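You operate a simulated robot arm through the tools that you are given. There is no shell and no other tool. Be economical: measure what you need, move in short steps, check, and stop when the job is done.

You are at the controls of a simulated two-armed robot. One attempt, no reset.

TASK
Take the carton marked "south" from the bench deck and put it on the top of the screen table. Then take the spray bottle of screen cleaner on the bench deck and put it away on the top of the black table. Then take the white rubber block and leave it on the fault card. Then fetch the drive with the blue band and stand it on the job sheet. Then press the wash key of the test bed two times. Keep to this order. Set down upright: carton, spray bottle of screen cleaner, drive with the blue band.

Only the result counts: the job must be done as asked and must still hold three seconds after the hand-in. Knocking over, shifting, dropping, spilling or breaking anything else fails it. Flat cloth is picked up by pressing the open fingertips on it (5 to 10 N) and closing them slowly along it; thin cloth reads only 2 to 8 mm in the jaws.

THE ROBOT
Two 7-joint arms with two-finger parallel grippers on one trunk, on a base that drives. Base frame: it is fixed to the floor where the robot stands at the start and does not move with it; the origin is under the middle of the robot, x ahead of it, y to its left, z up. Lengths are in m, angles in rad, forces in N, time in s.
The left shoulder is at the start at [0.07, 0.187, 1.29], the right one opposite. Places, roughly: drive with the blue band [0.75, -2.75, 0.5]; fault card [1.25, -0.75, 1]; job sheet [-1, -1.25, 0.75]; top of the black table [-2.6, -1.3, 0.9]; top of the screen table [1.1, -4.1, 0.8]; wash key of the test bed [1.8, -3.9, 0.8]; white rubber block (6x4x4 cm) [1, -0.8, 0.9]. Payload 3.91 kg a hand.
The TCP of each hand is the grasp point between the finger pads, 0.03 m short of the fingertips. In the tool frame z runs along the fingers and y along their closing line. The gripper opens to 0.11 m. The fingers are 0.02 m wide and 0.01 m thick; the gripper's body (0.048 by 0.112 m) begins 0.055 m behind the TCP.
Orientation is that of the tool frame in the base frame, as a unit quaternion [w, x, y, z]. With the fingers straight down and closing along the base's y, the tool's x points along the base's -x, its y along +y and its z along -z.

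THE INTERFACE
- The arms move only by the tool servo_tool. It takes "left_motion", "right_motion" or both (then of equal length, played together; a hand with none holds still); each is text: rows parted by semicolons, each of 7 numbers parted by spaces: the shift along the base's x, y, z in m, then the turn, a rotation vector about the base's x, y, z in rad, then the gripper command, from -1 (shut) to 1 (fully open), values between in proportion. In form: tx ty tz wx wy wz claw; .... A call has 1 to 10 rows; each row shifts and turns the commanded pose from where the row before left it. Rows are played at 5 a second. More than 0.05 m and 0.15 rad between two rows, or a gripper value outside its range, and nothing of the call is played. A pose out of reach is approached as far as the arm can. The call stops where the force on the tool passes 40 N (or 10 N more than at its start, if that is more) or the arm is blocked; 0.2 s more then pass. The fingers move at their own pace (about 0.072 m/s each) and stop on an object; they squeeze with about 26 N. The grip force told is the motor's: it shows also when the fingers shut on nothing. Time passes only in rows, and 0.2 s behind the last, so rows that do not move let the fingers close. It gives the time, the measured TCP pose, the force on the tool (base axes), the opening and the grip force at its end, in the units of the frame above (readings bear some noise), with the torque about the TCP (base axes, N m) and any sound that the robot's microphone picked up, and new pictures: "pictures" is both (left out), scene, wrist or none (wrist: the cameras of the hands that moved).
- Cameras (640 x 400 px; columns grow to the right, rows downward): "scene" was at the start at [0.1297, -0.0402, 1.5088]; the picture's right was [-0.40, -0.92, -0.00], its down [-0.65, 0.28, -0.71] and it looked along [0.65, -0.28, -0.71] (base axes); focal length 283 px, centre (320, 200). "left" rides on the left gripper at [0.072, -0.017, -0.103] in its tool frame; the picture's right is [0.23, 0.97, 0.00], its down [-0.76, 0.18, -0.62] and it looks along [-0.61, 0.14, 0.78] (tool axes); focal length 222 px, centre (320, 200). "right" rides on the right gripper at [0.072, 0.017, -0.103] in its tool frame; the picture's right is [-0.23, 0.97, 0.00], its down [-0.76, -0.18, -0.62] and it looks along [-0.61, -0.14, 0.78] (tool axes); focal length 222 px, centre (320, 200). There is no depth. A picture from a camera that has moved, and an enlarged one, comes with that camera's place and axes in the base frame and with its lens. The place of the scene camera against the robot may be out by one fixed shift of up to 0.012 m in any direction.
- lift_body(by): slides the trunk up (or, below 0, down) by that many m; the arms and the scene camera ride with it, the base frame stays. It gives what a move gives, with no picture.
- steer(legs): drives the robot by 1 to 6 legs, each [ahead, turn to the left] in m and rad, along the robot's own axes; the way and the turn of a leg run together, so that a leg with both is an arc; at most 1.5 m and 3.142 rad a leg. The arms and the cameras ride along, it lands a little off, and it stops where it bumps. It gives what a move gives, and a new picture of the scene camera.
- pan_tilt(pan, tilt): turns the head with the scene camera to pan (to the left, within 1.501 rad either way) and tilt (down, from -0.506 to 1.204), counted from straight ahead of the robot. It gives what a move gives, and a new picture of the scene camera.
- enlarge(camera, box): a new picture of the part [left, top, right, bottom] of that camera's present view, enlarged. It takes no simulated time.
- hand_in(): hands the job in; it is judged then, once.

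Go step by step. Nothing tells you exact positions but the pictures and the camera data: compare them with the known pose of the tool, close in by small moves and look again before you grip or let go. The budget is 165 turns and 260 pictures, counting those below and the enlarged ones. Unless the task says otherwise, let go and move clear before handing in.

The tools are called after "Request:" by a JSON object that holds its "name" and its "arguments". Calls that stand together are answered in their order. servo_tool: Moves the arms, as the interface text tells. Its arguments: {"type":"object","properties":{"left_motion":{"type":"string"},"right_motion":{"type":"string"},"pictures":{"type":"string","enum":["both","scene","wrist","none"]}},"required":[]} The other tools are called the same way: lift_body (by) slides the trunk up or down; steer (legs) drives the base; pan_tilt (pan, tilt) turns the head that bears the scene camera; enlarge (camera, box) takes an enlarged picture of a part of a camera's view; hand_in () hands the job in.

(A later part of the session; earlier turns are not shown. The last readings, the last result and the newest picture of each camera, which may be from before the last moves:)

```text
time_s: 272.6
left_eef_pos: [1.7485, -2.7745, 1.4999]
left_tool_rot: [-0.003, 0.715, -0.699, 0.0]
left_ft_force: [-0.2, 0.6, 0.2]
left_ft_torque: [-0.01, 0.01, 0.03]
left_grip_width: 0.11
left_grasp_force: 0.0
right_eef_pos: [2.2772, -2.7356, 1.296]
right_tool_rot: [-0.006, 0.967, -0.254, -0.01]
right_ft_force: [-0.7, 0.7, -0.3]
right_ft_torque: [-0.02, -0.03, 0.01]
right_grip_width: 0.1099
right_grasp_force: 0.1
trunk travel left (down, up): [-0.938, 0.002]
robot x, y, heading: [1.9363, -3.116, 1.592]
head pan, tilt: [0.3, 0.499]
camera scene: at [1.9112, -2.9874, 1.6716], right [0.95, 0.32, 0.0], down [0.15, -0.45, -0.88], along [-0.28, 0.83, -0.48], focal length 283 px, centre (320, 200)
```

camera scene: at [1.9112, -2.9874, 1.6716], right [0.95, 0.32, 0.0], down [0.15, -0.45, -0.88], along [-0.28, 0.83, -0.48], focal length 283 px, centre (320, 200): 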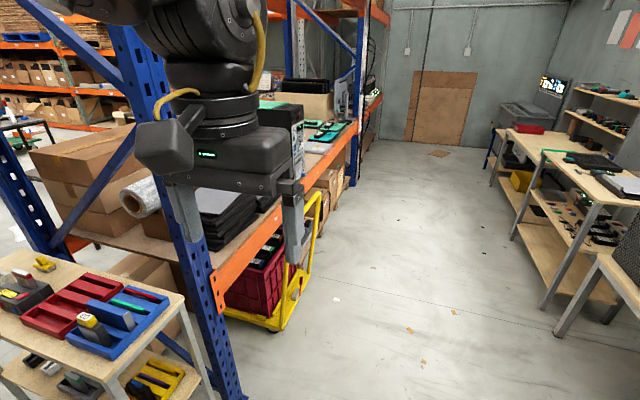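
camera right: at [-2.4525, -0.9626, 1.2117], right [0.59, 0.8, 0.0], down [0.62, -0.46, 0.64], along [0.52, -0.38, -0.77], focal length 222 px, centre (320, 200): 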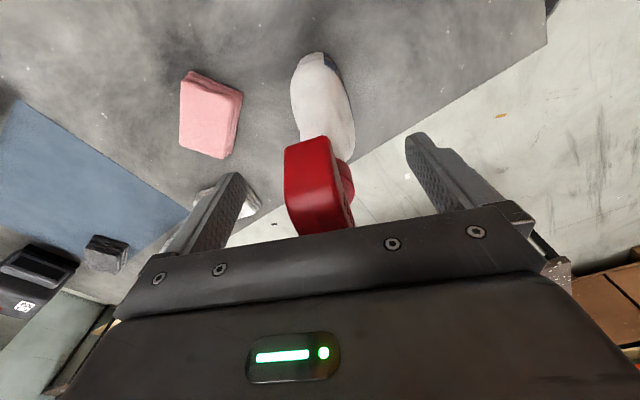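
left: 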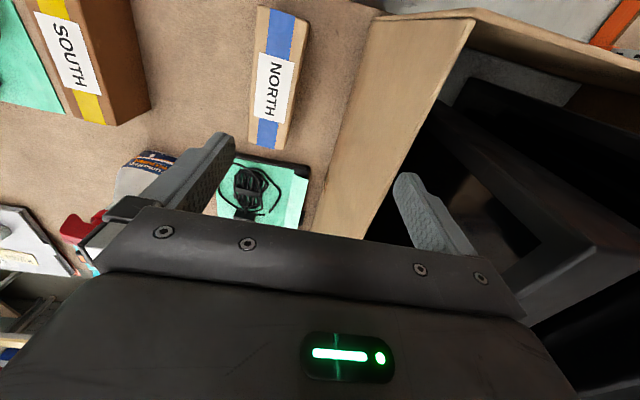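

The far-side corridor is open. I zoom once on the drives while here, then drive north alongside the bench.

Request:
{"name": "enlarge", "arguments": {"camera": "scene", "box": [0, 240, 240, 400]}}

Request:
{"name": "steer", "arguments": {"legs": [[1.5, 0], [0.9, 0]]}}

Request:
{"name": "pan_tilt", "arguments": {"pan": 1.3, "tilt": 0.6}}

```text
2.50 times, centred on (120, 320) of scene
camera zoom: at [1.9112, -2.9874, 1.6716], right [0.95, 0.32, 0.0], down [0.15, -0.45, -0.88], along [-0.28, 0.83, -0.48], focal length 708 px, centre (820, -100)
```

zoom: 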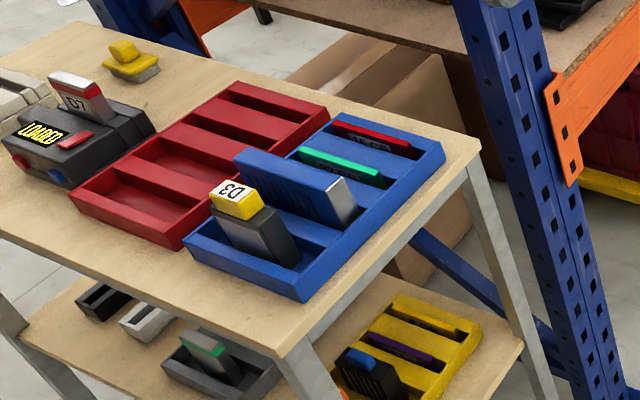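

```text
time_s: 284.3
left_eef_pos: [1.7108, -0.3816, 1.5009]
left_tool_rot: [-0.003, 0.713, -0.701, -0.002]
left_ft_force: [0.5, 0.2, -0.2]
left_ft_torque: [0.02, 0.0, 0.03]
left_grip_width: 0.1098
left_grasp_force: 0.0
right_eef_pos: [2.2392, -0.3453, 1.2967]
right_tool_rot: [-0.007, 0.967, -0.255, -0.01]
right_ft_force: [-0.6, -0.3, -0.3]
right_ft_torque: [-0.01, 0.0, 0.01]
right_grip_width: 0.1099
right_grasp_force: 0.1
trunk travel left (down, up): [-0.938, 0.002]
robot x, y, heading: [1.8927, -0.7215, 1.586]
head pan, tilt: [0.3, 0.499]
camera scene: at [1.8722, -0.5946, 1.6718], right [0.95, 0.31, 0.0], down [0.15, -0.45, -0.88], along [-0.27, 0.83, -0.48], focal length 283 px, centre (320, 200)
```

scene: 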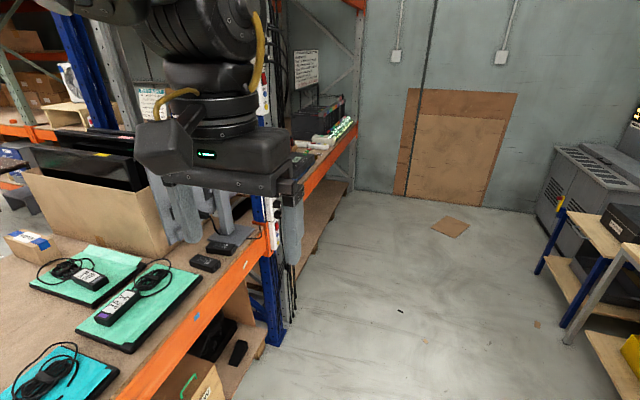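

```text
time_s: 285.6
left_eef_pos: [1.7101, -0.3794, 1.4996]
left_tool_rot: [-0.003, 0.714, -0.701, -0.001]
left_ft_force: [-0.5, 0.8, 0.0]
left_ft_torque: [0.01, 0.01, -0.02]
left_grip_width: 0.11
left_grasp_force: 0.1
right_eef_pos: [2.2399, -0.3444, 1.2959]
right_tool_rot: [-0.006, 0.967, -0.255, -0.01]
right_ft_force: [0.7, -0.4, -0.7]
right_ft_torque: [-0.04, 0.07, 0.01]
right_grip_width: 0.1099
right_grasp_force: 0.1
trunk travel left (down, up): [-0.938, 0.002]
robot x, y, heading: [1.8921, -0.7205, 1.587]
head pan, tilt: [1.3, 0.6]
camera scene: at [1.8151, -0.6576, 1.6626], right [0.25, 0.97, 0.0], down [0.55, -0.14, -0.83], along [-0.8, 0.21, -0.56], focal length 283 px, centre (320, 200)
```

scene: 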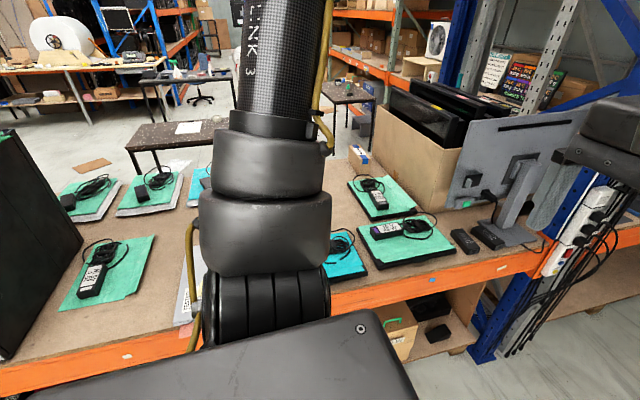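

The blue-banded drive sits in the yellow tray on the lower shelf (for later). Now I turn to angle my right shoulder toward the bench and find the white block.

Request:
{"name": "steer", "arguments": {"legs": [[0, 2.33], [0.28, 0]]}}

Request:
{"name": "pan_tilt", "arguments": {"pan": -0.75, "tilt": 0.75}}

```text
time_s: 293.0
left_eef_pos: [1.5716, -1.2808, 1.5]
left_tool_rot: [-0.001, 0.929, 0.371, -0.003]
left_ft_force: [-0.5, 0.3, 0.5]
left_ft_torque: [-0.02, 0.0, -0.01]
left_grip_width: 0.11
left_grasp_force: 0.0
right_eef_pos: [1.1862, -0.9171, 1.2969]
right_tool_rot: [0.006, 0.622, 0.783, -0.011]
right_ft_force: [0.2, -0.6, 1.0]
right_ft_torque: [-0.02, 0.0, -0.01]
right_grip_width: 0.1101
right_grasp_force: 0.0
trunk travel left (down, up): [-0.938, 0.002]
robot x, y, heading: [1.6951, -0.9186, -2.381]
head pan, tilt: [1.3, 0.6]
camera scene: at [1.7078, -1.0316, 1.6628], right [-0.88, -0.47, 0.0], down [-0.27, 0.5, -0.83], along [0.39, -0.73, -0.56], focal length 283 px, centre (320, 200)
```

scene: 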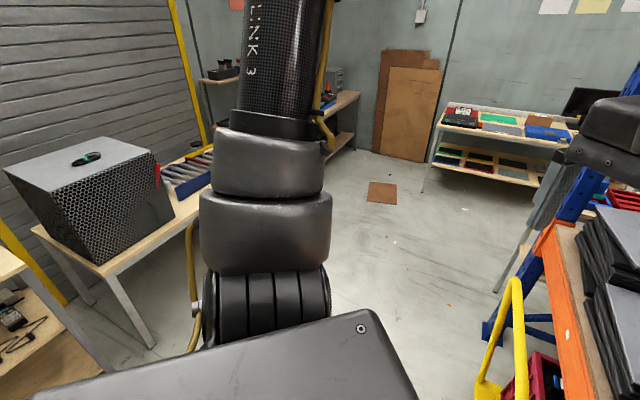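

```text
time_s: 295.0
left_eef_pos: [1.5696, -1.2835, 1.5]
left_tool_rot: [-0.001, 0.928, 0.372, -0.003]
left_ft_force: [-0.2, 0.3, -0.4]
left_ft_torque: [0.01, 0.01, 0.0]
left_grip_width: 0.1102
left_grasp_force: 0.1
right_eef_pos: [1.1848, -0.9181, 1.296]
right_tool_rot: [0.007, 0.622, 0.783, -0.01]
right_ft_force: [0.0, -0.3, 0.5]
right_ft_torque: [-0.02, 0.0, 0.0]
right_grip_width: 0.11
right_grasp_force: 0.2
trunk travel left (down, up): [-0.938, 0.002]
robot x, y, heading: [1.6942, -0.9137, -2.38]
head pan, tilt: [-0.75, 0.75]
camera scene: at [1.5809, -0.9566, 1.6497], right [-0.01, 1.0, 0.0], down [0.68, 0.01, -0.73], along [-0.73, -0.01, -0.68], focal length 283 px, centre (320, 200)
```

scene: 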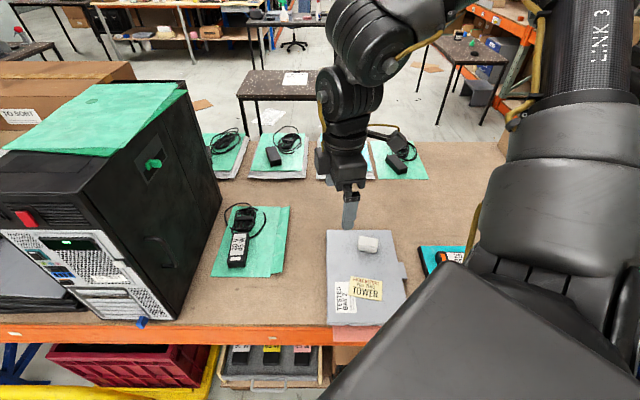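

Good view: the grey laptop carries two notes and the white block. I zoom to read them.

Request:
{"name": "enlarge", "arguments": {"camera": "scene", "box": [310, 215, 430, 335]}}

Request:
{"name": "enlarge", "arguments": {"camera": "right", "box": [160, 0, 480, 200]}}

```text
3.33 times, centred on (370, 275) of scene
camera zoom: at [1.5809, -0.9566, 1.6497], right [-0.01, 1.0, 0.0], down [0.68, 0.01, -0.73], along [-0.73, -0.01, -0.68], focal length 944 px, centre (153, -50)
```

zoom: 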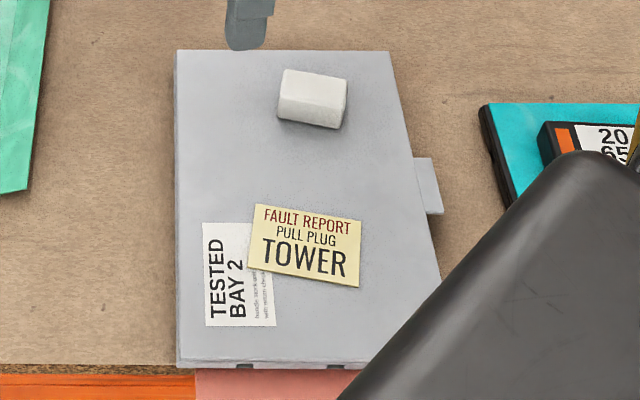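

```text
2.00 times, centred on (320, 100) of right
camera zoom: at [1.1834, -0.8405, 1.397], right [1.0, 0.0, 0.0], down [0.0, -0.77, 0.64], along [0.0, -0.64, -0.77], focal length 444 px, centre (320, 400)
```

zoom: 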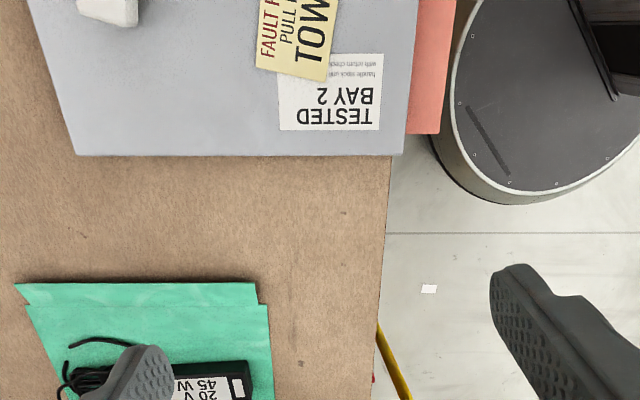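

The yellow "FAULT REPORT" note is the fault card (centre ≈[1.175, -0.84]); the white block is at ≈[1.033, -0.818]. I lower the trunk and bring the right hand over the block.

Request:
{"name": "lift_body", "arguments": {"by": -0.14}}

Request:
{"name": "servo_tool", "arguments": {"right_motion": "-0.02 0.01 0 0 0 -0.06 1; -0.02 0.01 0 0 0 -0.06 1; -0.02 0.015 0 0 0 -0.06 1; -0.02 0.015 0 0 0 -0.06 1; -0.02 0.015 0 0 0 -0.06 1; -0.02 0.015 0 0 0 -0.06 1; -0.02 0.015 -0.01 0 0 -0.06 1; -0.01 0.005 -0.02 0 0 0 1; 0 0 -0.02 0 0 0 1"}}

```text
time_s: 296.7
left_eef_pos: [1.5681, -1.2833, 1.3599]
left_tool_rot: [-0.001, 0.928, 0.372, -0.003]
left_ft_force: [0.2, 1.3, -0.1]
left_ft_torque: [0.0, 0.02, 0.01]
left_grip_width: 0.1098
left_grasp_force: 0.0
right_eef_pos: [1.1857, -0.9191, 1.1565]
right_tool_rot: [0.006, 0.621, 0.783, -0.011]
right_ft_force: [-0.3, -1.0, 0.2]
right_ft_torque: [-0.03, 0.0, -0.01]
right_grip_width: 0.1099
right_grasp_force: 0.0
trunk travel left (down, up): [-0.798, 0.142]
robot x, y, heading: [1.6981, -0.9157, -2.379]
head pan, tilt: [-0.75, 0.75]
```

```text
time_s: 298.7
left_eef_pos: [1.5685, -1.284, 1.3606]
left_tool_rot: [-0.001, 0.928, 0.371, -0.003]
left_ft_force: [-0.7, 0.4, -0.5]
left_ft_torque: [-0.01, 0.04, -0.02]
left_grip_width: 0.11
left_grasp_force: 0.1
right_eef_pos: [1.033, -0.818, 1.1058]
right_tool_rot: [0.004, 0.772, 0.636, -0.011]
right_ft_force: [-0.6, -0.6, -0.2]
right_ft_torque: [-0.02, -0.03, -0.02]
right_grip_width: 0.1101
right_grasp_force: 0.0
trunk travel left (down, up): [-0.798, 0.142]
robot x, y, heading: [1.6971, -0.913, -2.375]
head pan, tilt: [-0.75, 0.75]
camera scene: at [1.5801, -0.9568, 1.5097], right [-0.01, 1.0, 0.0], down [0.68, 0.01, -0.73], along [-0.73, -0.01, -0.68], focal length 283 px, centre (320, 200)
camera right: at [1.0644, -0.7473, 1.2064], right [0.91, -0.41, 0.0], down [-0.31, -0.7, 0.64], along [-0.26, -0.58, -0.77], focal length 222 px, centre (320, 200)
```

scene: 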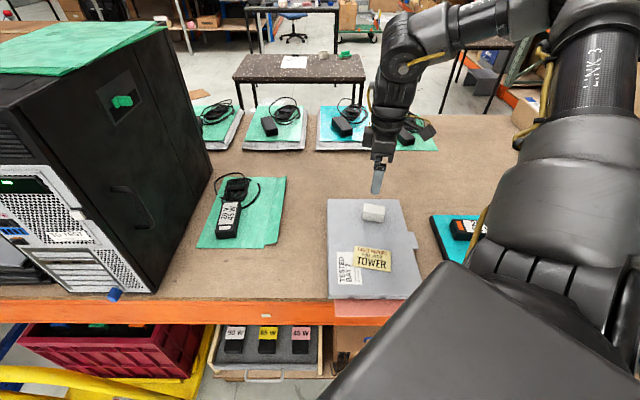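
right: 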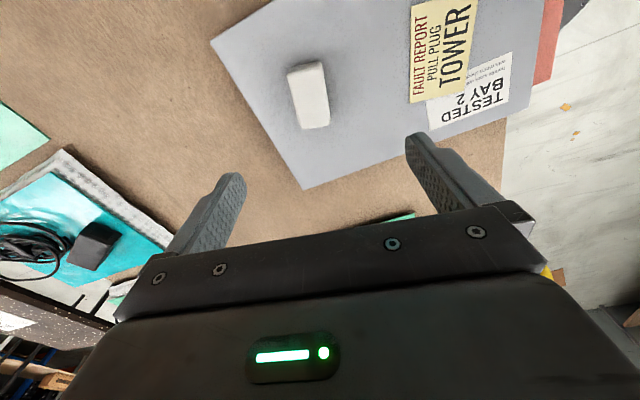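

Block is at about [1.027, -0.80]. I align and descend, stopping with fingertips just above the laptop.

Request:
{"name": "servo_tool", "arguments": {"right_motion": "-0.006 0.016 -0.02 0 0 -0.08 1; 0 0 -0.03 0 0 0 1; 0 0 -0.03 0 0 0 1; 0 0 -0.025 0 0 0 1; 0 0 0 0 0 0 1"}}

```text
time_s: 299.9
left_eef_pos: [1.5692, -1.2831, 1.3601]
left_tool_rot: [0.0, 0.928, 0.372, -0.003]
left_ft_force: [0.3, 0.6, 0.1]
left_ft_torque: [0.03, 0.0, -0.03]
left_grip_width: 0.1102
left_grasp_force: 0.1
right_eef_pos: [1.0279, -0.8022, 1.0018]
right_tool_rot: [0.004, 0.797, 0.604, -0.011]
right_ft_force: [-0.1, 0.5, 0.7]
right_ft_torque: [0.02, -0.02, 0.03]
right_grip_width: 0.1099
right_grasp_force: 0.0
trunk travel left (down, up): [-0.798, 0.142]
robot x, y, heading: [1.6933, -0.9171, -2.38]
head pan, tilt: [-0.75, 0.75]
camera scene: at [1.5807, -0.9566, 1.5097], right [-0.01, 1.0, 0.0], down [0.68, 0.01, -0.73], along [-0.73, -0.01, -0.68], focal length 283 px, centre (320, 200)
camera right: at [1.0636, -0.734, 1.1012], right [0.88, -0.48, 0.0], down [-0.37, -0.67, 0.64], along [-0.31, -0.56, -0.77], focal length 222 px, centre (320, 200)
```

scene: 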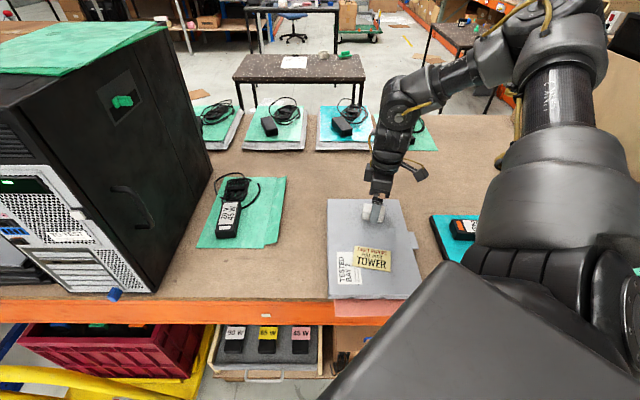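
right: 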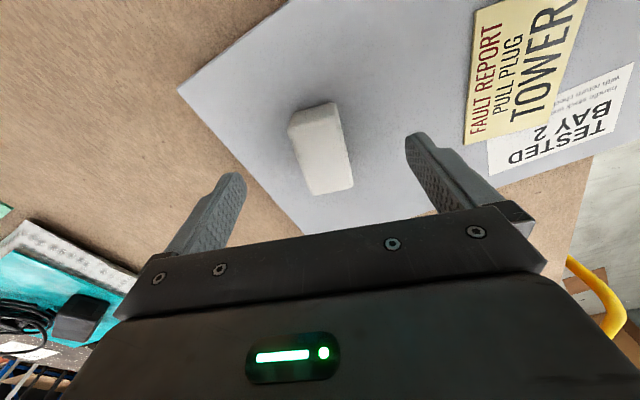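

Request:
{"name": "servo_tool", "arguments": {"right_motion": "0 0.002 -0.012 0 0 -0.06 1; 0 0 -0.01 0 0 0 1; 0 0 0 0 0 0 0; 0 0 0 0 0 0 -0.6; 0 0 0 0 0 0 -1; 0 0 0 0 0 0 -1; 0 0 0 0 0 0 -1"}}

```text
time_s: 301.5
left_eef_pos: [1.5695, -1.2841, 1.3598]
left_tool_rot: [-0.001, 0.928, 0.371, -0.003]
left_ft_force: [-0.4, 0.3, -0.6]
left_ft_torque: [-0.04, 0.04, -0.06]
left_grip_width: 0.1098
left_grasp_force: 0.2
right_eef_pos: [1.028, -0.8007, 0.9789]
right_tool_rot: [0.004, 0.814, 0.58, -0.012]
right_ft_force: [0.2, -1.1, -0.5]
right_ft_torque: [0.03, -0.04, 0.03]
right_grip_width: 0.0368
right_grasp_force: 25.2
trunk travel left (down, up): [-0.798, 0.142]
robot x, y, heading: [1.6995, -0.9137, -2.384]
head pan, tilt: [-0.75, 0.75]
camera scene: at [1.5806, -0.9566, 1.5097], right [-0.01, 1.0, 0.0], down [0.68, 0.01, -0.73], along [-0.73, -0.01, -0.68], focal length 283 px, centre (320, 200)
camera right: at [1.0678, -0.7345, 1.0799], right [0.85, -0.53, 0.0], down [-0.41, -0.65, 0.64], along [-0.34, -0.54, -0.77], focal length 222 px, centre (320, 200)
```

scene: 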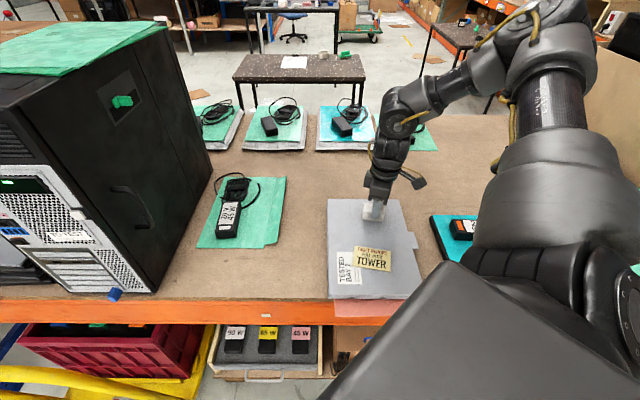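
right: 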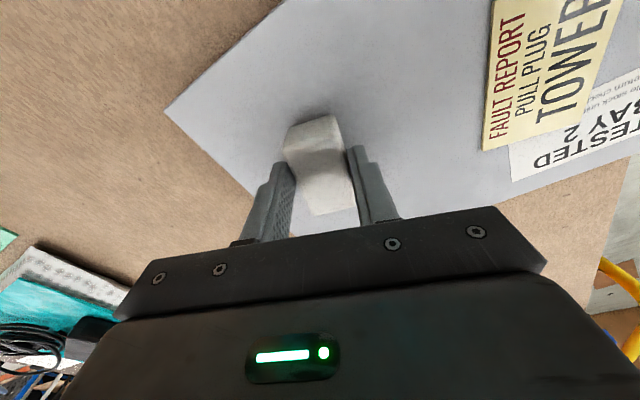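

Block gripped. I lift a little, move over the card, and check.

Request:
{"name": "servo_tool", "arguments": {"right_motion": "0 0 0.02 0 0 0 -1; 0 0 0.03 0 0 0 -1; 0.02 -0.002 0.02 0 0 0.04 -1; 0.02 -0.004 0 0 0 0.04 -1; 0.02 -0.004 0 0 0 0.04 -1; 0.02 -0.004 0 0 0 0.04 -1; 0.02 -0.004 0 0 0 0 -1; 0.02 -0.004 0 0 0 0 -1; 0.02 0 0 0 0 0 -1"}}

Request:
{"name": "enlarge", "arguments": {"camera": "scene", "box": [310, 180, 430, 305]}}

```text
time_s: 303.5
left_eef_pos: [1.5696, -1.2831, 1.3601]
left_tool_rot: [-0.002, 0.929, 0.371, -0.003]
left_ft_force: [-0.1, -0.6, -0.7]
left_ft_torque: [0.03, 0.02, 0.01]
left_grip_width: 0.1099
left_grasp_force: 0.0
right_eef_pos: [1.1675, -0.8221, 1.0501]
right_tool_rot: [0.005, 0.765, 0.644, -0.011]
right_ft_force: [1.0, 0.0, -0.4]
right_ft_torque: [-0.01, 0.0, -0.01]
right_grip_width: 0.0363
right_grasp_force: 26.4
trunk travel left (down, up): [-0.798, 0.142]
robot x, y, heading: [1.6929, -0.9135, -2.381]
head pan, tilt: [-0.75, 0.75]
camera scene: at [1.5814, -0.9568, 1.5097], right [-0.01, 1.0, 0.0], down [0.68, 0.01, -0.73], along [-0.73, -0.01, -0.68], focal length 283 px, centre (320, 200)
camera right: at [1.1973, -0.751, 1.1499], right [0.92, -0.39, 0.0], down [-0.3, -0.71, 0.64], along [-0.25, -0.59, -0.77], focal length 222 px, centre (320, 200)
```

scene: 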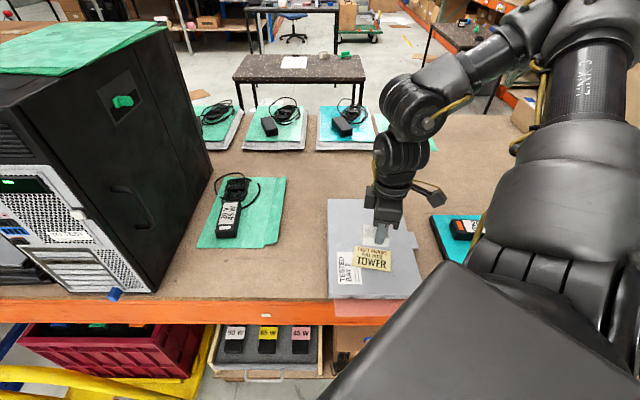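
right: 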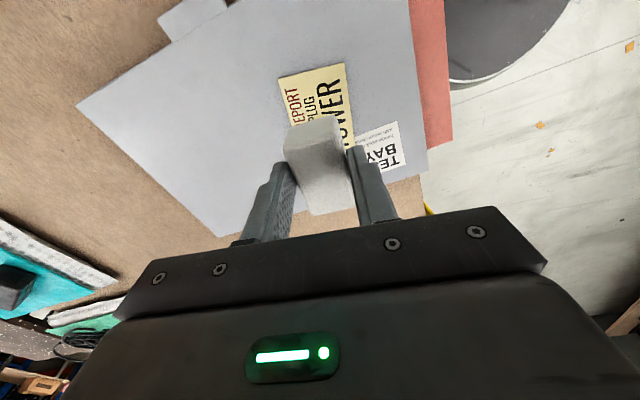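

```text
3.20 times, centred on (370, 242) of scene
camera zoom: at [1.5814, -0.9568, 1.5097], right [-0.01, 1.0, 0.0], down [0.68, 0.01, -0.73], along [-0.73, -0.01, -0.68], focal length 906 px, centre (160, 64)
```

zoom: 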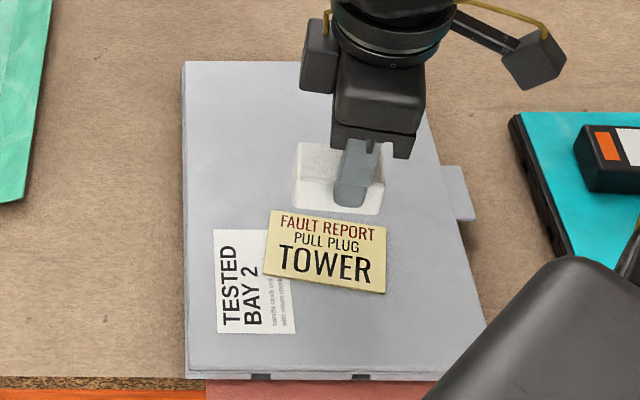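

The block is centred over the card. I lower it to its former height and release.

Request:
{"name": "servo_tool", "arguments": {"right_motion": "0 -0.001 -0.03 0 0 -0.03 -1; 0 -0.001 -0.025 0 0 -0.03 -1; 0 0 -0.01 0 0 0 -1; 0 0 -0.005 0 0 0 -1; 0 0 0 0 0 0 -1"}}

```text
time_s: 304.7
left_eef_pos: [1.5703, -1.2845, 1.3597]
left_tool_rot: [0.0, 0.929, 0.371, -0.003]
left_ft_force: [-0.7, -0.3, 1.1]
left_ft_torque: [0.02, -0.03, -0.01]
left_grip_width: 0.1102
left_grasp_force: 0.0
right_eef_pos: [1.1691, -0.8251, 0.9813]
right_tool_rot: [0.004, 0.783, 0.621, -0.013]
right_ft_force: [-1.7, 0.8, 21.4]
right_ft_torque: [-0.01, 0.02, 0.09]
right_grip_width: 0.0359
right_grasp_force: 25.9
trunk travel left (down, up): [-0.798, 0.142]
robot x, y, heading: [1.6938, -0.9146, -2.376]
head pan, tilt: [-0.75, 0.75]
camera scene: at [1.5827, -0.9571, 1.5102], right [-0.01, 1.0, 0.0], down [0.68, 0.01, -0.73], along [-0.73, -0.01, -0.68], focal length 283 px, centre (320, 200)
camera right: at [1.2023, -0.7556, 1.0811], right [0.9, -0.44, 0.0], down [-0.34, -0.69, 0.64], along [-0.29, -0.57, -0.77], focal length 222 px, centre (320, 200)
```

scene: 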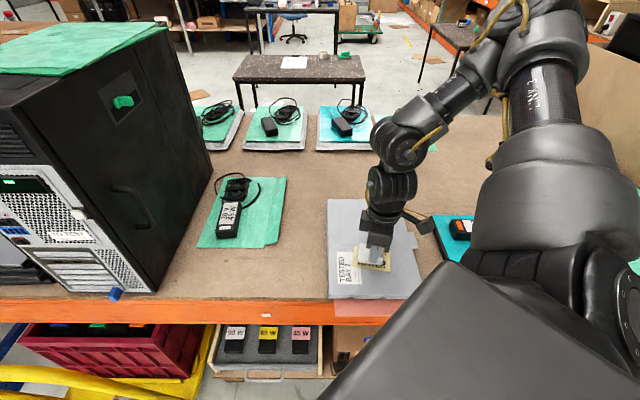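
right: 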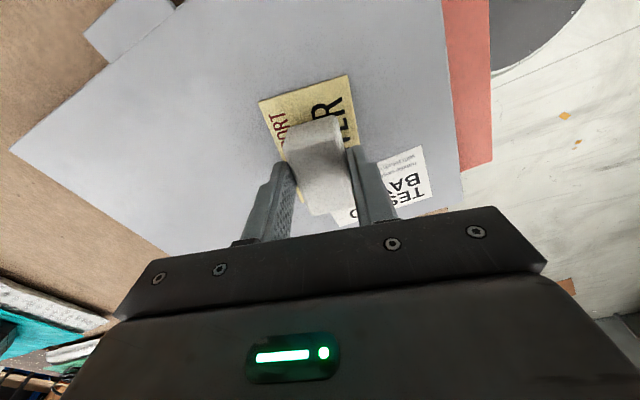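

Centred on the card with contact. I ease off, open and rise.

Request:
{"name": "servo_tool", "arguments": {"right_motion": "0 0 0.001 0 0 0 -1; 0 0 0 0 0 0 -0.6; 0 0 0 0 0 0 0.2; 0 0 0 0 0 0 0.6; 0 0 0.01 0 0 0 0.6; 0 0 0.03 0 0 0 0.8; 0 0 0.04 0 0 0 1; 0 0 0.04 0 0 0 1; 0 0 0.04 0 0 0 1"}}

Request:
{"name": "enlarge", "arguments": {"camera": "scene", "box": [310, 180, 430, 305]}}

```text
time_s: 306.7
left_eef_pos: [1.5711, -1.2835, 1.3595]
left_tool_rot: [-0.001, 0.929, 0.371, -0.003]
left_ft_force: [0.3, -0.7, 0.7]
left_ft_torque: [-0.03, -0.01, -0.01]
left_grip_width: 0.1101
left_grasp_force: 0.1
right_eef_pos: [1.1682, -0.8248, 1.1422]
right_tool_rot: [0.005, 0.784, 0.621, -0.011]
right_ft_force: [-0.1, 0.1, 0.4]
right_ft_torque: [0.03, 0.03, -0.02]
right_grip_width: 0.1102
right_grasp_force: 0.0
trunk travel left (down, up): [-0.798, 0.142]
robot x, y, heading: [1.6942, -0.9142, -2.38]
head pan, tilt: [-0.75, 0.75]
camera scene: at [1.5824, -0.9565, 1.5098], right [-0.01, 1.0, 0.0], down [0.68, 0.01, -0.73], along [-0.73, -0.01, -0.68], focal length 283 px, centre (320, 200)
camera right: at [1.2021, -0.7547, 1.2424], right [0.9, -0.45, 0.0], down [-0.34, -0.69, 0.64], along [-0.29, -0.57, -0.77], focal length 222 px, centre (320, 200)
```

scene: 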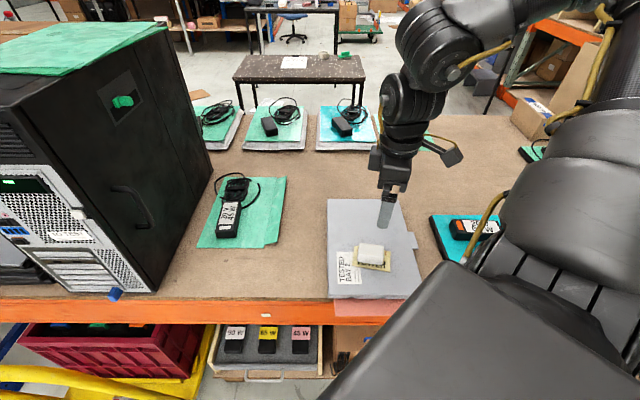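
right: 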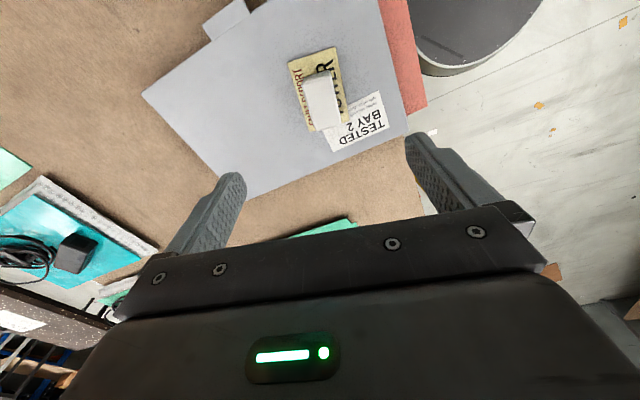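

```text
3.20 times, centred on (370, 242) of scene
camera zoom: at [1.5824, -0.9565, 1.5098], right [-0.01, 1.0, 0.0], down [0.68, 0.01, -0.73], along [-0.73, -0.01, -0.68], focal length 906 px, centre (160, 64)
```

zoom: 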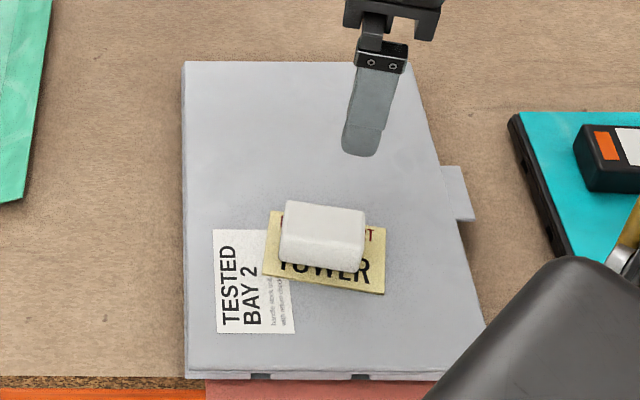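

The block rests centred on the fault card. Next the blue-banded drive: I retract, back off, and go down the far side to the drive table.

Request:
{"name": "servo_tool", "arguments": {"right_motion": "0.02 0 0.03 0 0 0.05 1; 0.02 0 0.03 0 0 0.05 1; 0.02 0 0.03 0 0 0.05 1; 0.02 0 0.03 0 0 0.05 1", "pictures": "none"}}

Request:
{"name": "steer", "arguments": {"legs": [[-0.35, 0], [0, 0.81], [1.5, 0], [0.45, 0]]}}

Request:
{"name": "lift_body", "arguments": {"by": -0.4}}

Request:
{"name": "pan_tilt", "arguments": {"pan": -1.3, "tilt": 0.45}}

```text
time_s: 307.7
left_eef_pos: [1.5698, -1.2827, 1.3603]
left_tool_rot: [0.0, 0.928, 0.372, -0.004]
left_ft_force: [0.1, -0.6, -0.1]
left_ft_torque: [0.02, 0.0, -0.03]
left_grip_width: 0.1099
left_grasp_force: 0.0
right_eef_pos: [1.2412, -0.8216, 1.2727]
right_tool_rot: [0.006, 0.718, 0.696, -0.01]
right_ft_force: [-0.3, 0.1, 0.1]
right_ft_torque: [0.0, 0.02, 0.01]
right_grip_width: 0.11
right_grasp_force: 0.1
right hand out of reach, approached as far as the arm can: row 2
trunk travel left (down, up): [-0.798, 0.142]
robot x, y, heading: [1.6944, -0.9102, -2.38]
head pan, tilt: [-0.75, 0.75]
```

```text
time_s: 321.4
left_eef_pos: [2.1361, -2.9618, 1.36]
left_tool_rot: [0.001, 0.706, 0.708, -0.003]
left_ft_force: [0.1, 0.5, 0.9]
left_ft_torque: [-0.01, 0.04, 0.02]
left_grip_width: 0.1102
left_grasp_force: 0.1
right_eef_pos: [1.5758, -2.8851, 1.2728]
right_tool_rot: [0.009, 0.385, 0.923, -0.008]
right_ft_force: [0.1, 0.3, -0.9]
right_ft_torque: [-0.02, 0.02, 0.03]
right_grip_width: 0.1102
right_grasp_force: 0.1
trunk travel left (down, up): [-0.798, 0.142]
robot x, y, heading: [1.9572, -2.6158, -1.564]
head pan, tilt: [-0.75, 0.75]
camera scene: at [1.9033, -2.7341, 1.5098], right [-0.73, 0.68, 0.0], down [0.46, 0.5, -0.73], along [-0.5, -0.54, -0.68], focal length 283 px, centre (320, 200)
```

scene: 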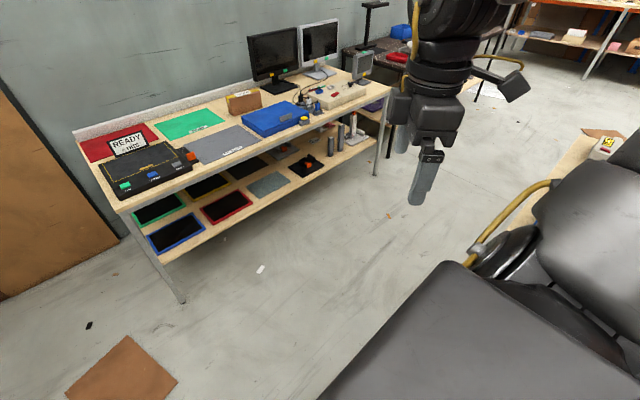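

```text
time_s: 325.2
left_eef_pos: [2.1358, -2.9628, 0.9596]
left_tool_rot: [0.0, 0.706, 0.708, -0.003]
left_ft_force: [0.5, 0.5, -0.2]
left_ft_torque: [0.0, 0.03, 0.02]
left_grip_width: 0.1102
left_grasp_force: 0.1
right_eef_pos: [1.5767, -2.8858, 0.8728]
right_tool_rot: [0.009, 0.385, 0.923, -0.007]
right_ft_force: [0.4, -0.2, 0.5]
right_ft_torque: [0.03, 0.02, 0.0]
right_grip_width: 0.1098
right_grasp_force: 0.1
trunk travel left (down, up): [-0.398, 0.542]
robot x, y, heading: [1.9554, -2.62, -1.57]
head pan, tilt: [-0.75, 0.75]
```

```text
time_s: 326.2
left_eef_pos: [2.1357, -2.963, 0.9597]
left_tool_rot: [0.001, 0.706, 0.709, -0.003]
left_ft_force: [-0.4, 0.3, -0.1]
left_ft_torque: [0.0, -0.03, 0.0]
left_grip_width: 0.11
left_grasp_force: 0.0
right_eef_pos: [1.5759, -2.8862, 0.8729]
right_tool_rot: [0.009, 0.385, 0.923, -0.008]
right_ft_force: [0.8, 0.8, -1.1]
right_ft_torque: [0.01, 0.01, 0.02]
right_grip_width: 0.1101
right_grasp_force: 0.0
trunk travel left (down, up): [-0.398, 0.542]
robot x, y, heading: [1.9574, -2.6147, -1.568]
head pan, tilt: [-1.3, 0.45]
camera scene: at [1.8712, -2.6999, 1.1361], right [-0.27, 0.96, 0.0], down [0.42, 0.12, -0.9], along [-0.87, -0.24, -0.44], focal length 283 px, centre (320, 200)
```

scene: 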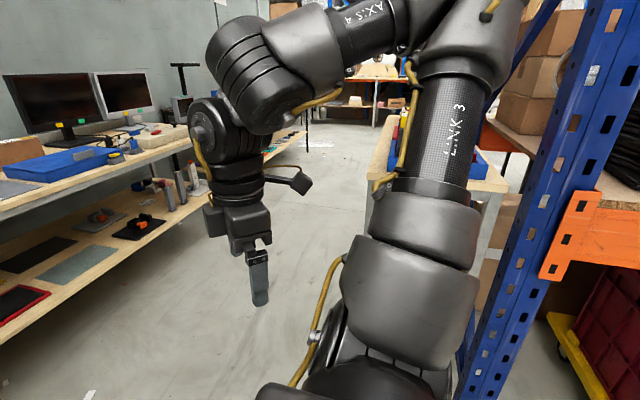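

My own arm blocks the view from here. I raise the trunk, go around to the table's south side facing north, then look.

Request:
{"name": "lift_body", "arguments": {"by": 0.4}}

Request:
{"name": "steer", "arguments": {"legs": [[0.6, 0], [0, -1.57], [0.75, 0], [0, -1.57]]}}

Request:
{"name": "pan_tilt", "arguments": {"pan": 0.2, "tilt": 0.85}}

```text
time_s: 330.0
left_eef_pos: [2.1364, -2.9627, 1.3593]
left_tool_rot: [0.001, 0.706, 0.708, -0.003]
left_ft_force: [-0.7, -0.7, 0.3]
left_ft_torque: [0.01, 0.0, -0.01]
left_grip_width: 0.11
left_grasp_force: 0.0
right_eef_pos: [1.576, -2.8864, 1.2725]
right_tool_rot: [0.01, 0.385, 0.923, -0.008]
right_ft_force: [0.6, 0.0, 1.1]
right_ft_torque: [-0.01, -0.02, 0.02]
right_grip_width: 0.1103
right_grasp_force: 0.0
trunk travel left (down, up): [-0.798, 0.142]
robot x, y, heading: [1.9556, -2.6154, -1.564]
head pan, tilt: [-1.3, 0.45]
```

```text
time_s: 344.8
left_eef_pos: [1.0358, -2.8533, 1.3596]
left_tool_rot: [0.003, -0.695, 0.719, 0.001]
left_ft_force: [0.1, 0.4, -0.1]
left_ft_torque: [0.0, -0.01, -0.01]
left_grip_width: 0.11
left_grasp_force: 0.1
right_eef_pos: [1.5919, -2.9497, 1.2729]
right_tool_rot: [-0.007, 0.915, -0.402, -0.009]
right_ft_force: [-1.0, -0.8, -0.5]
right_ft_torque: [0.0, 0.01, -0.02]
right_grip_width: 0.11
right_grasp_force: 0.1
trunk travel left (down, up): [-0.798, 0.142]
robot x, y, heading: [1.2022, -3.2028, 1.539]
head pan, tilt: [-1.3, 0.45]
camera scene: at [1.3, -3.1405, 1.5361], right [0.23, -0.97, 0.0], down [-0.42, -0.1, -0.9], along [0.88, 0.21, -0.44], focal length 283 px, centre (320, 200)
```

scene: 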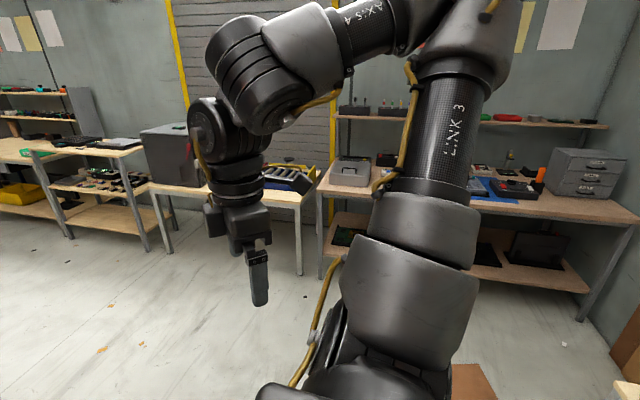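

```text
time_s: 346.4
left_eef_pos: [1.0349, -2.8523, 1.3596]
left_tool_rot: [0.003, -0.695, 0.719, 0.0]
left_ft_force: [0.3, -0.1, -0.8]
left_ft_torque: [-0.01, -0.02, -0.01]
left_grip_width: 0.1101
left_grasp_force: 0.3
right_eef_pos: [1.593, -2.9505, 1.2718]
right_tool_rot: [-0.007, 0.916, -0.402, -0.009]
right_ft_force: [0.4, 0.8, -0.4]
right_ft_torque: [-0.05, -0.01, 0.0]
right_grip_width: 0.1098
right_grasp_force: 0.0
trunk travel left (down, up): [-0.798, 0.142]
robot x, y, heading: [1.2049, -3.2063, 1.535]
head pan, tilt: [0.201, 0.85]
camera scene: at [1.198, -3.0848, 1.5017], right [0.99, 0.17, 0.0], down [0.12, -0.74, -0.66], along [-0.11, 0.65, -0.75], focal length 283 px, centre (320, 200)
```

scene: 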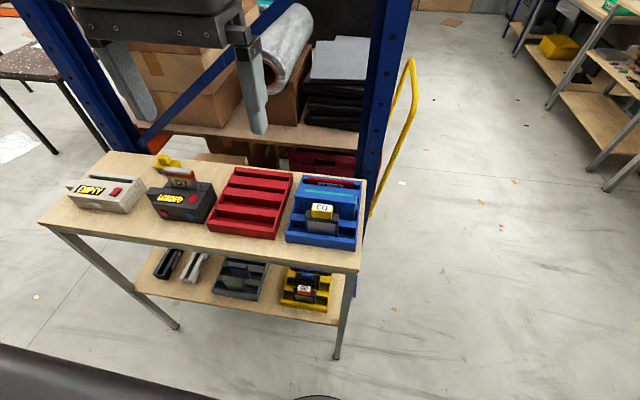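

Request:
{"name": "enlarge", "arguments": {"camera": "scene", "box": [140, 230, 380, 330]}}

Request:
{"name": "enlarge", "arguments": {"camera": "scene", "box": [40, 140, 380, 260]}}

```text
2.67 times, centred on (260, 280) of scene
camera zoom: at [1.198, -3.0848, 1.5017], right [0.99, 0.17, 0.0], down [0.12, -0.74, -0.66], along [-0.11, 0.65, -0.75], focal length 755 px, centre (480, -13)
```

zoom: 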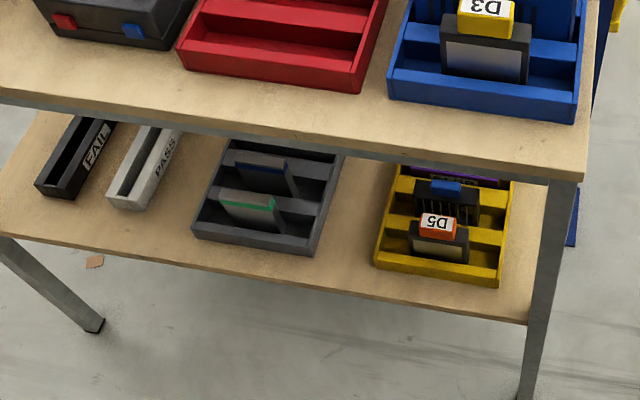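

```text
1.88 times, centred on (210, 200) of scene
camera zoom: at [1.198, -3.0848, 1.5017], right [0.99, 0.17, 0.0], down [0.12, -0.74, -0.66], along [-0.11, 0.65, -0.75], focal length 533 px, centre (527, 200)
```

zoom: 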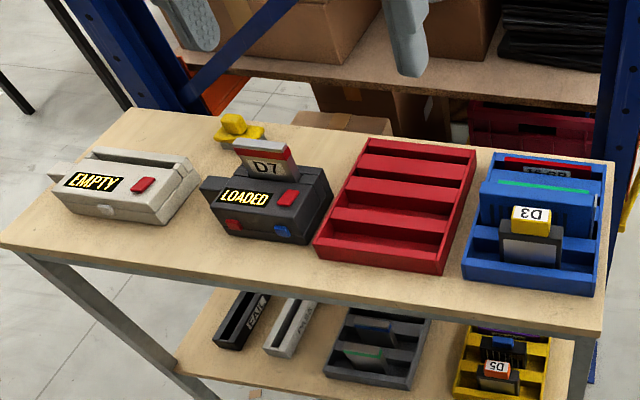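

The blue-banded drive is in the grey tray (second slot, behind the green one), about [0.81, -2.63], z≈0.5 – matching the hint. I'll stand south-west of it so the right hand can come in pitched under the table top.

Request:
{"name": "steer", "arguments": {"legs": [[0, 1.6], [0.74, 0], [0, -1.57]]}}

Request:
{"name": "lift_body", "arguments": {"by": -0.3}}

Request:
{"name": "pan_tilt", "arguments": {"pan": -0.5, "tilt": 0.75}}

Request:
{"name": "enlarge", "arguments": {"camera": "scene", "box": [240, 200, 480, 400]}}

```text
time_s: 358.1
left_eef_pos: [0.2767, -2.856, 1.3597]
left_tool_rot: [-0.002, 0.708, -0.706, -0.001]
left_ft_force: [-0.2, 0.7, -0.6]
left_ft_torque: [-0.03, 0.01, -0.02]
left_grip_width: 0.1104
left_grasp_force: 0.1
right_eef_pos: [0.8386, -2.9322, 1.2721]
right_tool_rot: [-0.008, 0.923, -0.385, -0.008]
right_ft_force: [-1.0, -0.4, -0.2]
right_ft_torque: [-0.01, -0.03, 0.01]
right_grip_width: 0.1102
right_grasp_force: 0.1
trunk travel left (down, up): [-0.798, 0.142]
robot x, y, heading: [0.4585, -3.2003, 1.576]
head pan, tilt: [0.201, 0.85]
camera scene: at [0.4484, -3.0814, 1.5017], right [0.98, 0.2, 0.0], down [0.15, -0.74, -0.66], along [-0.13, 0.65, -0.75], focal length 283 px, centre (320, 200)
```

scene: 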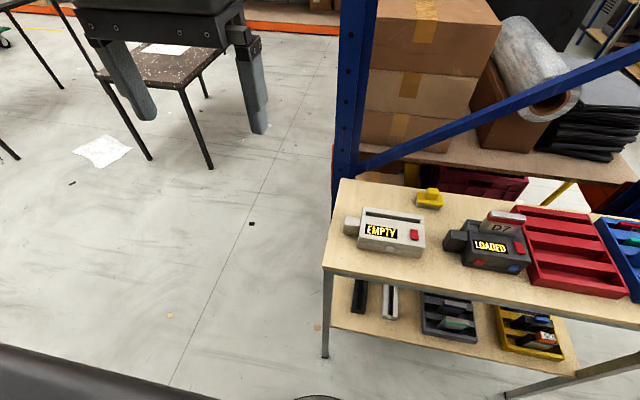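

```text
time_s: 361.1
left_eef_pos: [0.2781, -2.8557, 1.0602]
left_tool_rot: [-0.003, 0.709, -0.706, -0.001]
left_ft_force: [0.2, -0.6, -0.1]
left_ft_torque: [0.01, -0.03, 0.03]
left_grip_width: 0.1098
left_grasp_force: 0.0
right_eef_pos: [0.8386, -2.9319, 0.9734]
right_tool_rot: [-0.008, 0.923, -0.385, -0.009]
right_ft_force: [-0.1, -0.4, 0.4]
right_ft_torque: [-0.04, -0.02, -0.04]
right_grip_width: 0.11
right_grasp_force: 0.1
trunk travel left (down, up): [-0.498, 0.442]
robot x, y, heading: [0.4607, -3.1985, 1.574]
head pan, tilt: [0.201, 0.85]
```

```text
time_s: 362.2
left_eef_pos: [0.2786, -2.8559, 1.06]
left_tool_rot: [-0.003, 0.708, -0.706, 0.0]
left_ft_force: [-0.6, -0.5, 0.5]
left_ft_torque: [-0.03, 0.0, 0.02]
left_grip_width: 0.1098
left_grasp_force: 0.1
right_eef_pos: [0.8376, -2.933, 0.9725]
right_tool_rot: [-0.008, 0.923, -0.386, -0.009]
right_ft_force: [0.0, 0.5, -1.1]
right_ft_torque: [-0.02, 0.0, -0.01]
right_grip_width: 0.1098
right_grasp_force: 0.0
trunk travel left (down, up): [-0.498, 0.442]
robot x, y, heading: [0.4597, -3.2017, 1.575]
head pan, tilt: [-0.499, 0.75]
camera scene: at [0.5038, -3.0851, 1.2097], right [0.88, -0.48, 0.0], down [-0.32, -0.6, -0.73], along [0.35, 0.64, -0.68], focal length 283 px, centre (320, 200)
```

scene: 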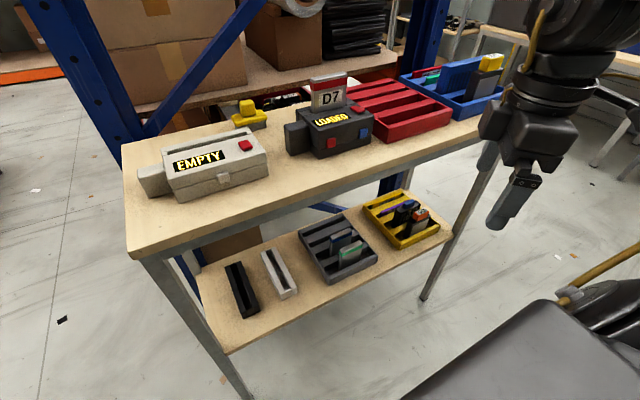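

```text
2.00 times, centred on (360, 300) of scene
camera zoom: at [0.5038, -3.0851, 1.2097], right [0.88, -0.48, 0.0], down [-0.32, -0.6, -0.73], along [0.35, 0.64, -0.68], focal length 566 px, centre (240, 0)
```

zoom: 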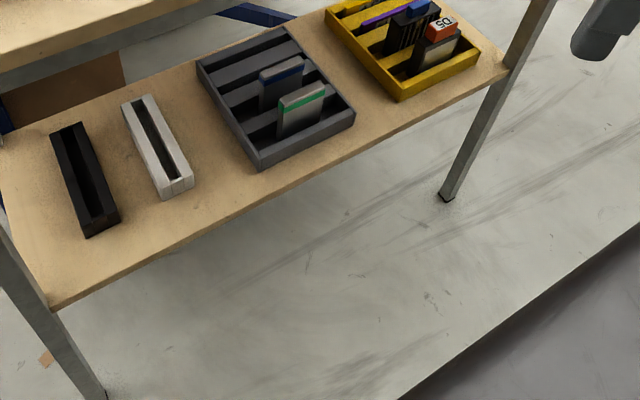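

Clear view now: blue band at about [0.818, -2.642], top z≈0.56, drive width along x. I back off 10 cm, square the right hand, then pitch it forward.

Request:
{"name": "steer", "arguments": {"legs": [[-0.1, 0]]}}

Request:
{"name": "servo_tool", "arguments": {"right_motion": "0 0 0 0 0 -0.13 1; 0 0 0 0 0 -0.13 1; 0 0 0 0 0 -0.13 1; 0 0 0 0 0 -0.13 1; 0 0 0 0 0 -0.13 1; 0 0 0 0 0 -0.13 1; 0 0 0 0.13 0 0 1; 0 0 0 0.13 0 0 1; 0 0 0 0.13 0 0 1"}}

```text
time_s: 363.4
left_eef_pos: [0.2779, -2.9559, 1.0595]
left_tool_rot: [-0.002, 0.708, -0.706, 0.0]
left_ft_force: [0.5, 0.5, 0.0]
left_ft_torque: [0.01, -0.01, 0.0]
left_grip_width: 0.1101
left_grasp_force: 0.2
right_eef_pos: [0.8377, -3.0342, 0.9722]
right_tool_rot: [-0.008, 0.923, -0.385, -0.009]
right_ft_force: [0.3, 0.2, 0.2]
right_ft_torque: [0.02, -0.03, -0.02]
right_grip_width: 0.11
right_grasp_force: 0.1
trunk travel left (down, up): [-0.498, 0.442]
robot x, y, heading: [0.4607, -3.3017, 1.575]
head pan, tilt: [-0.499, 0.75]
camera scene: at [0.5041, -3.1857, 1.2098], right [0.88, -0.48, 0.0], down [-0.32, -0.6, -0.73], along [0.35, 0.64, -0.68], focal length 283 px, centre (320, 200)
```

scene: 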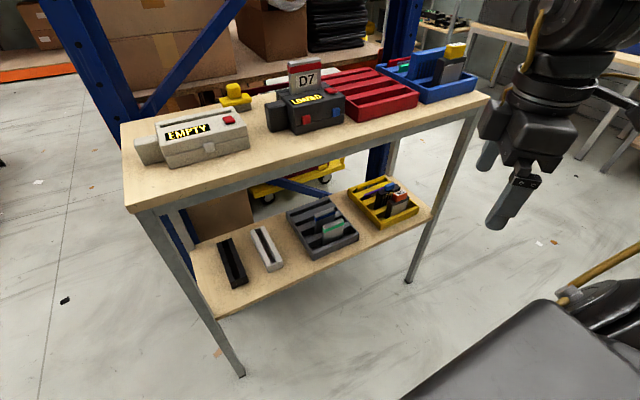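

```text
time_s: 365.4
left_eef_pos: [0.2791, -2.9565, 1.0598]
left_tool_rot: [-0.003, 0.708, -0.706, -0.001]
left_ft_force: [0.0, 0.3, -0.6]
left_ft_torque: [0.03, -0.02, 0.01]
left_grip_width: 0.1097
left_grasp_force: 0.1
right_eef_pos: [0.8645, -3.0103, 1.019]
right_tool_rot: [0.147, -0.691, 0.692, 0.144]
right_ft_force: [0.4, 0.5, 0.7]
right_ft_torque: [0.02, 0.01, 0.04]
right_grip_width: 0.1098
right_grasp_force: 0.1
right hand out of reach, approached as far as the arm can: row 7, 8, 9
trunk travel left (down, up): [-0.498, 0.442]
robot x, y, heading: [0.461, -3.2995, 1.572]
head pan, tilt: [-0.499, 0.75]
camera scene: at [0.5047, -3.1859, 1.2098], right [0.88, -0.48, 0.0], down [-0.33, -0.6, -0.73], along [0.35, 0.64, -0.68], focal length 283 px, centre (320, 200)
camera right: at [0.8447, -3.1171, 1.0826], right [-0.97, 0.21, 0.09], down [0.17, 0.45, 0.88], along [0.15, 0.87, -0.47], focal length 222 px, centre (320, 200)
```

scene: 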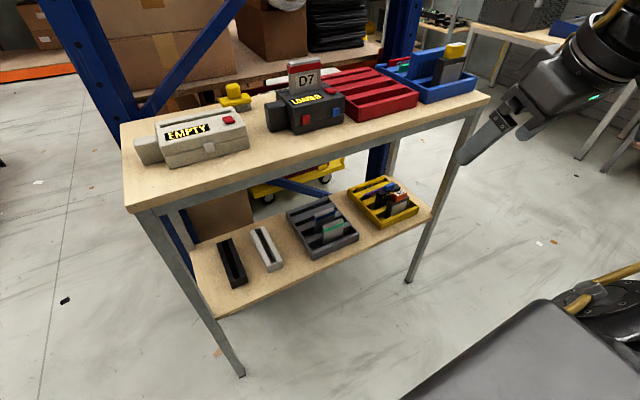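
right: 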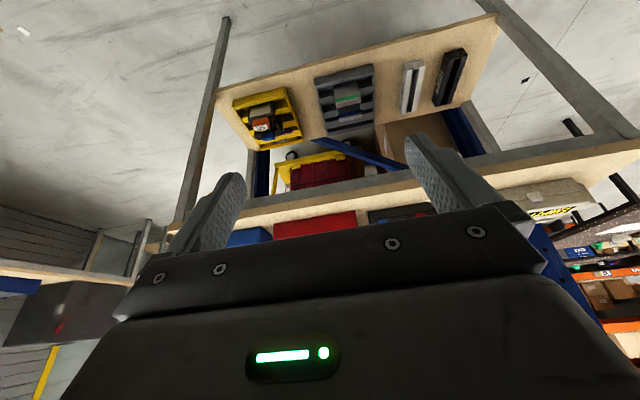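

Good. I continue down and forward to a pre-grasp point in front of the lower shelf, finishing the pitch to about 45°.

Request:
{"name": "servo_tool", "arguments": {"right_motion": "-0.005 0.01 -0.045 0 0 0 1; -0.005 0.01 -0.045 0 0 0 1; -0.006 0.015 -0.04 0.05 0 0 1; -0.006 0.025 -0.04 0.06 0 0 1; -0.006 0.03 -0.035 0.06 0 0 1; -0.006 0.03 -0.035 0.06 0 0 1; -0.006 0.03 -0.03 0.07 0 0 1; -0.006 0.03 -0.03 0.07 0 0 1"}}

```text
time_s: 367.2
left_eef_pos: [0.2799, -2.955, 1.0603]
left_tool_rot: [-0.002, 0.708, -0.706, 0.001]
left_ft_force: [0.4, 0.1, 0.6]
left_ft_torque: [-0.02, 0.02, 0.02]
left_grip_width: 0.1098
left_grasp_force: 0.0
right_eef_pos: [0.8656, -2.8016, 0.7732]
right_tool_rot: [0.271, -0.653, 0.655, 0.267]
right_ft_force: [-0.3, 0.7, -0.3]
right_ft_torque: [0.01, 0.04, 0.02]
right_grip_width: 0.1102
right_grasp_force: 0.0
right hand out of reach, approached as far as the arm can: row 1, 2, 3, 4
trunk travel left (down, up): [-0.498, 0.442]
robot x, y, heading: [0.4601, -3.2998, 1.575]
head pan, tilt: [-0.499, 0.75]
camera scene: at [0.5057, -3.1835, 1.2095], right [0.88, -0.48, 0.0], down [-0.33, -0.6, -0.73], along [0.35, 0.64, -0.68], focal length 283 px, centre (320, 200)
camera right: at [0.8461, -2.9242, 0.7939], right [-0.97, 0.17, 0.16], down [0.17, 0.1, 0.98], along [0.15, 0.98, -0.13], focal length 222 px, centre (320, 200)
```

scene: 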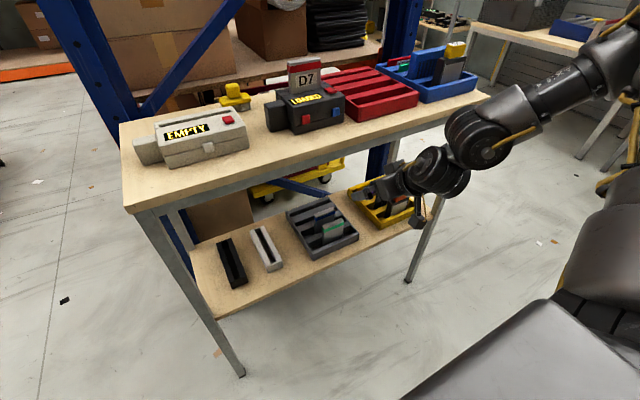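
right: 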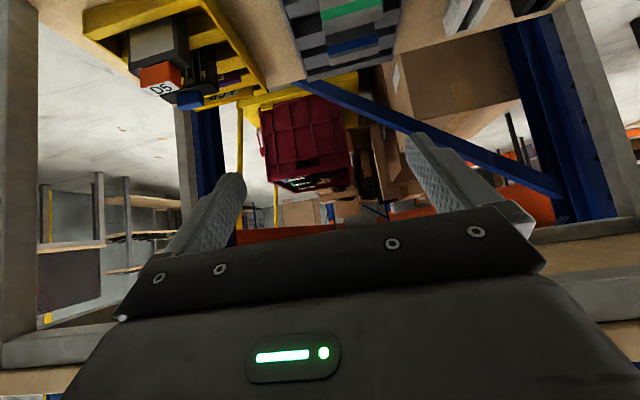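

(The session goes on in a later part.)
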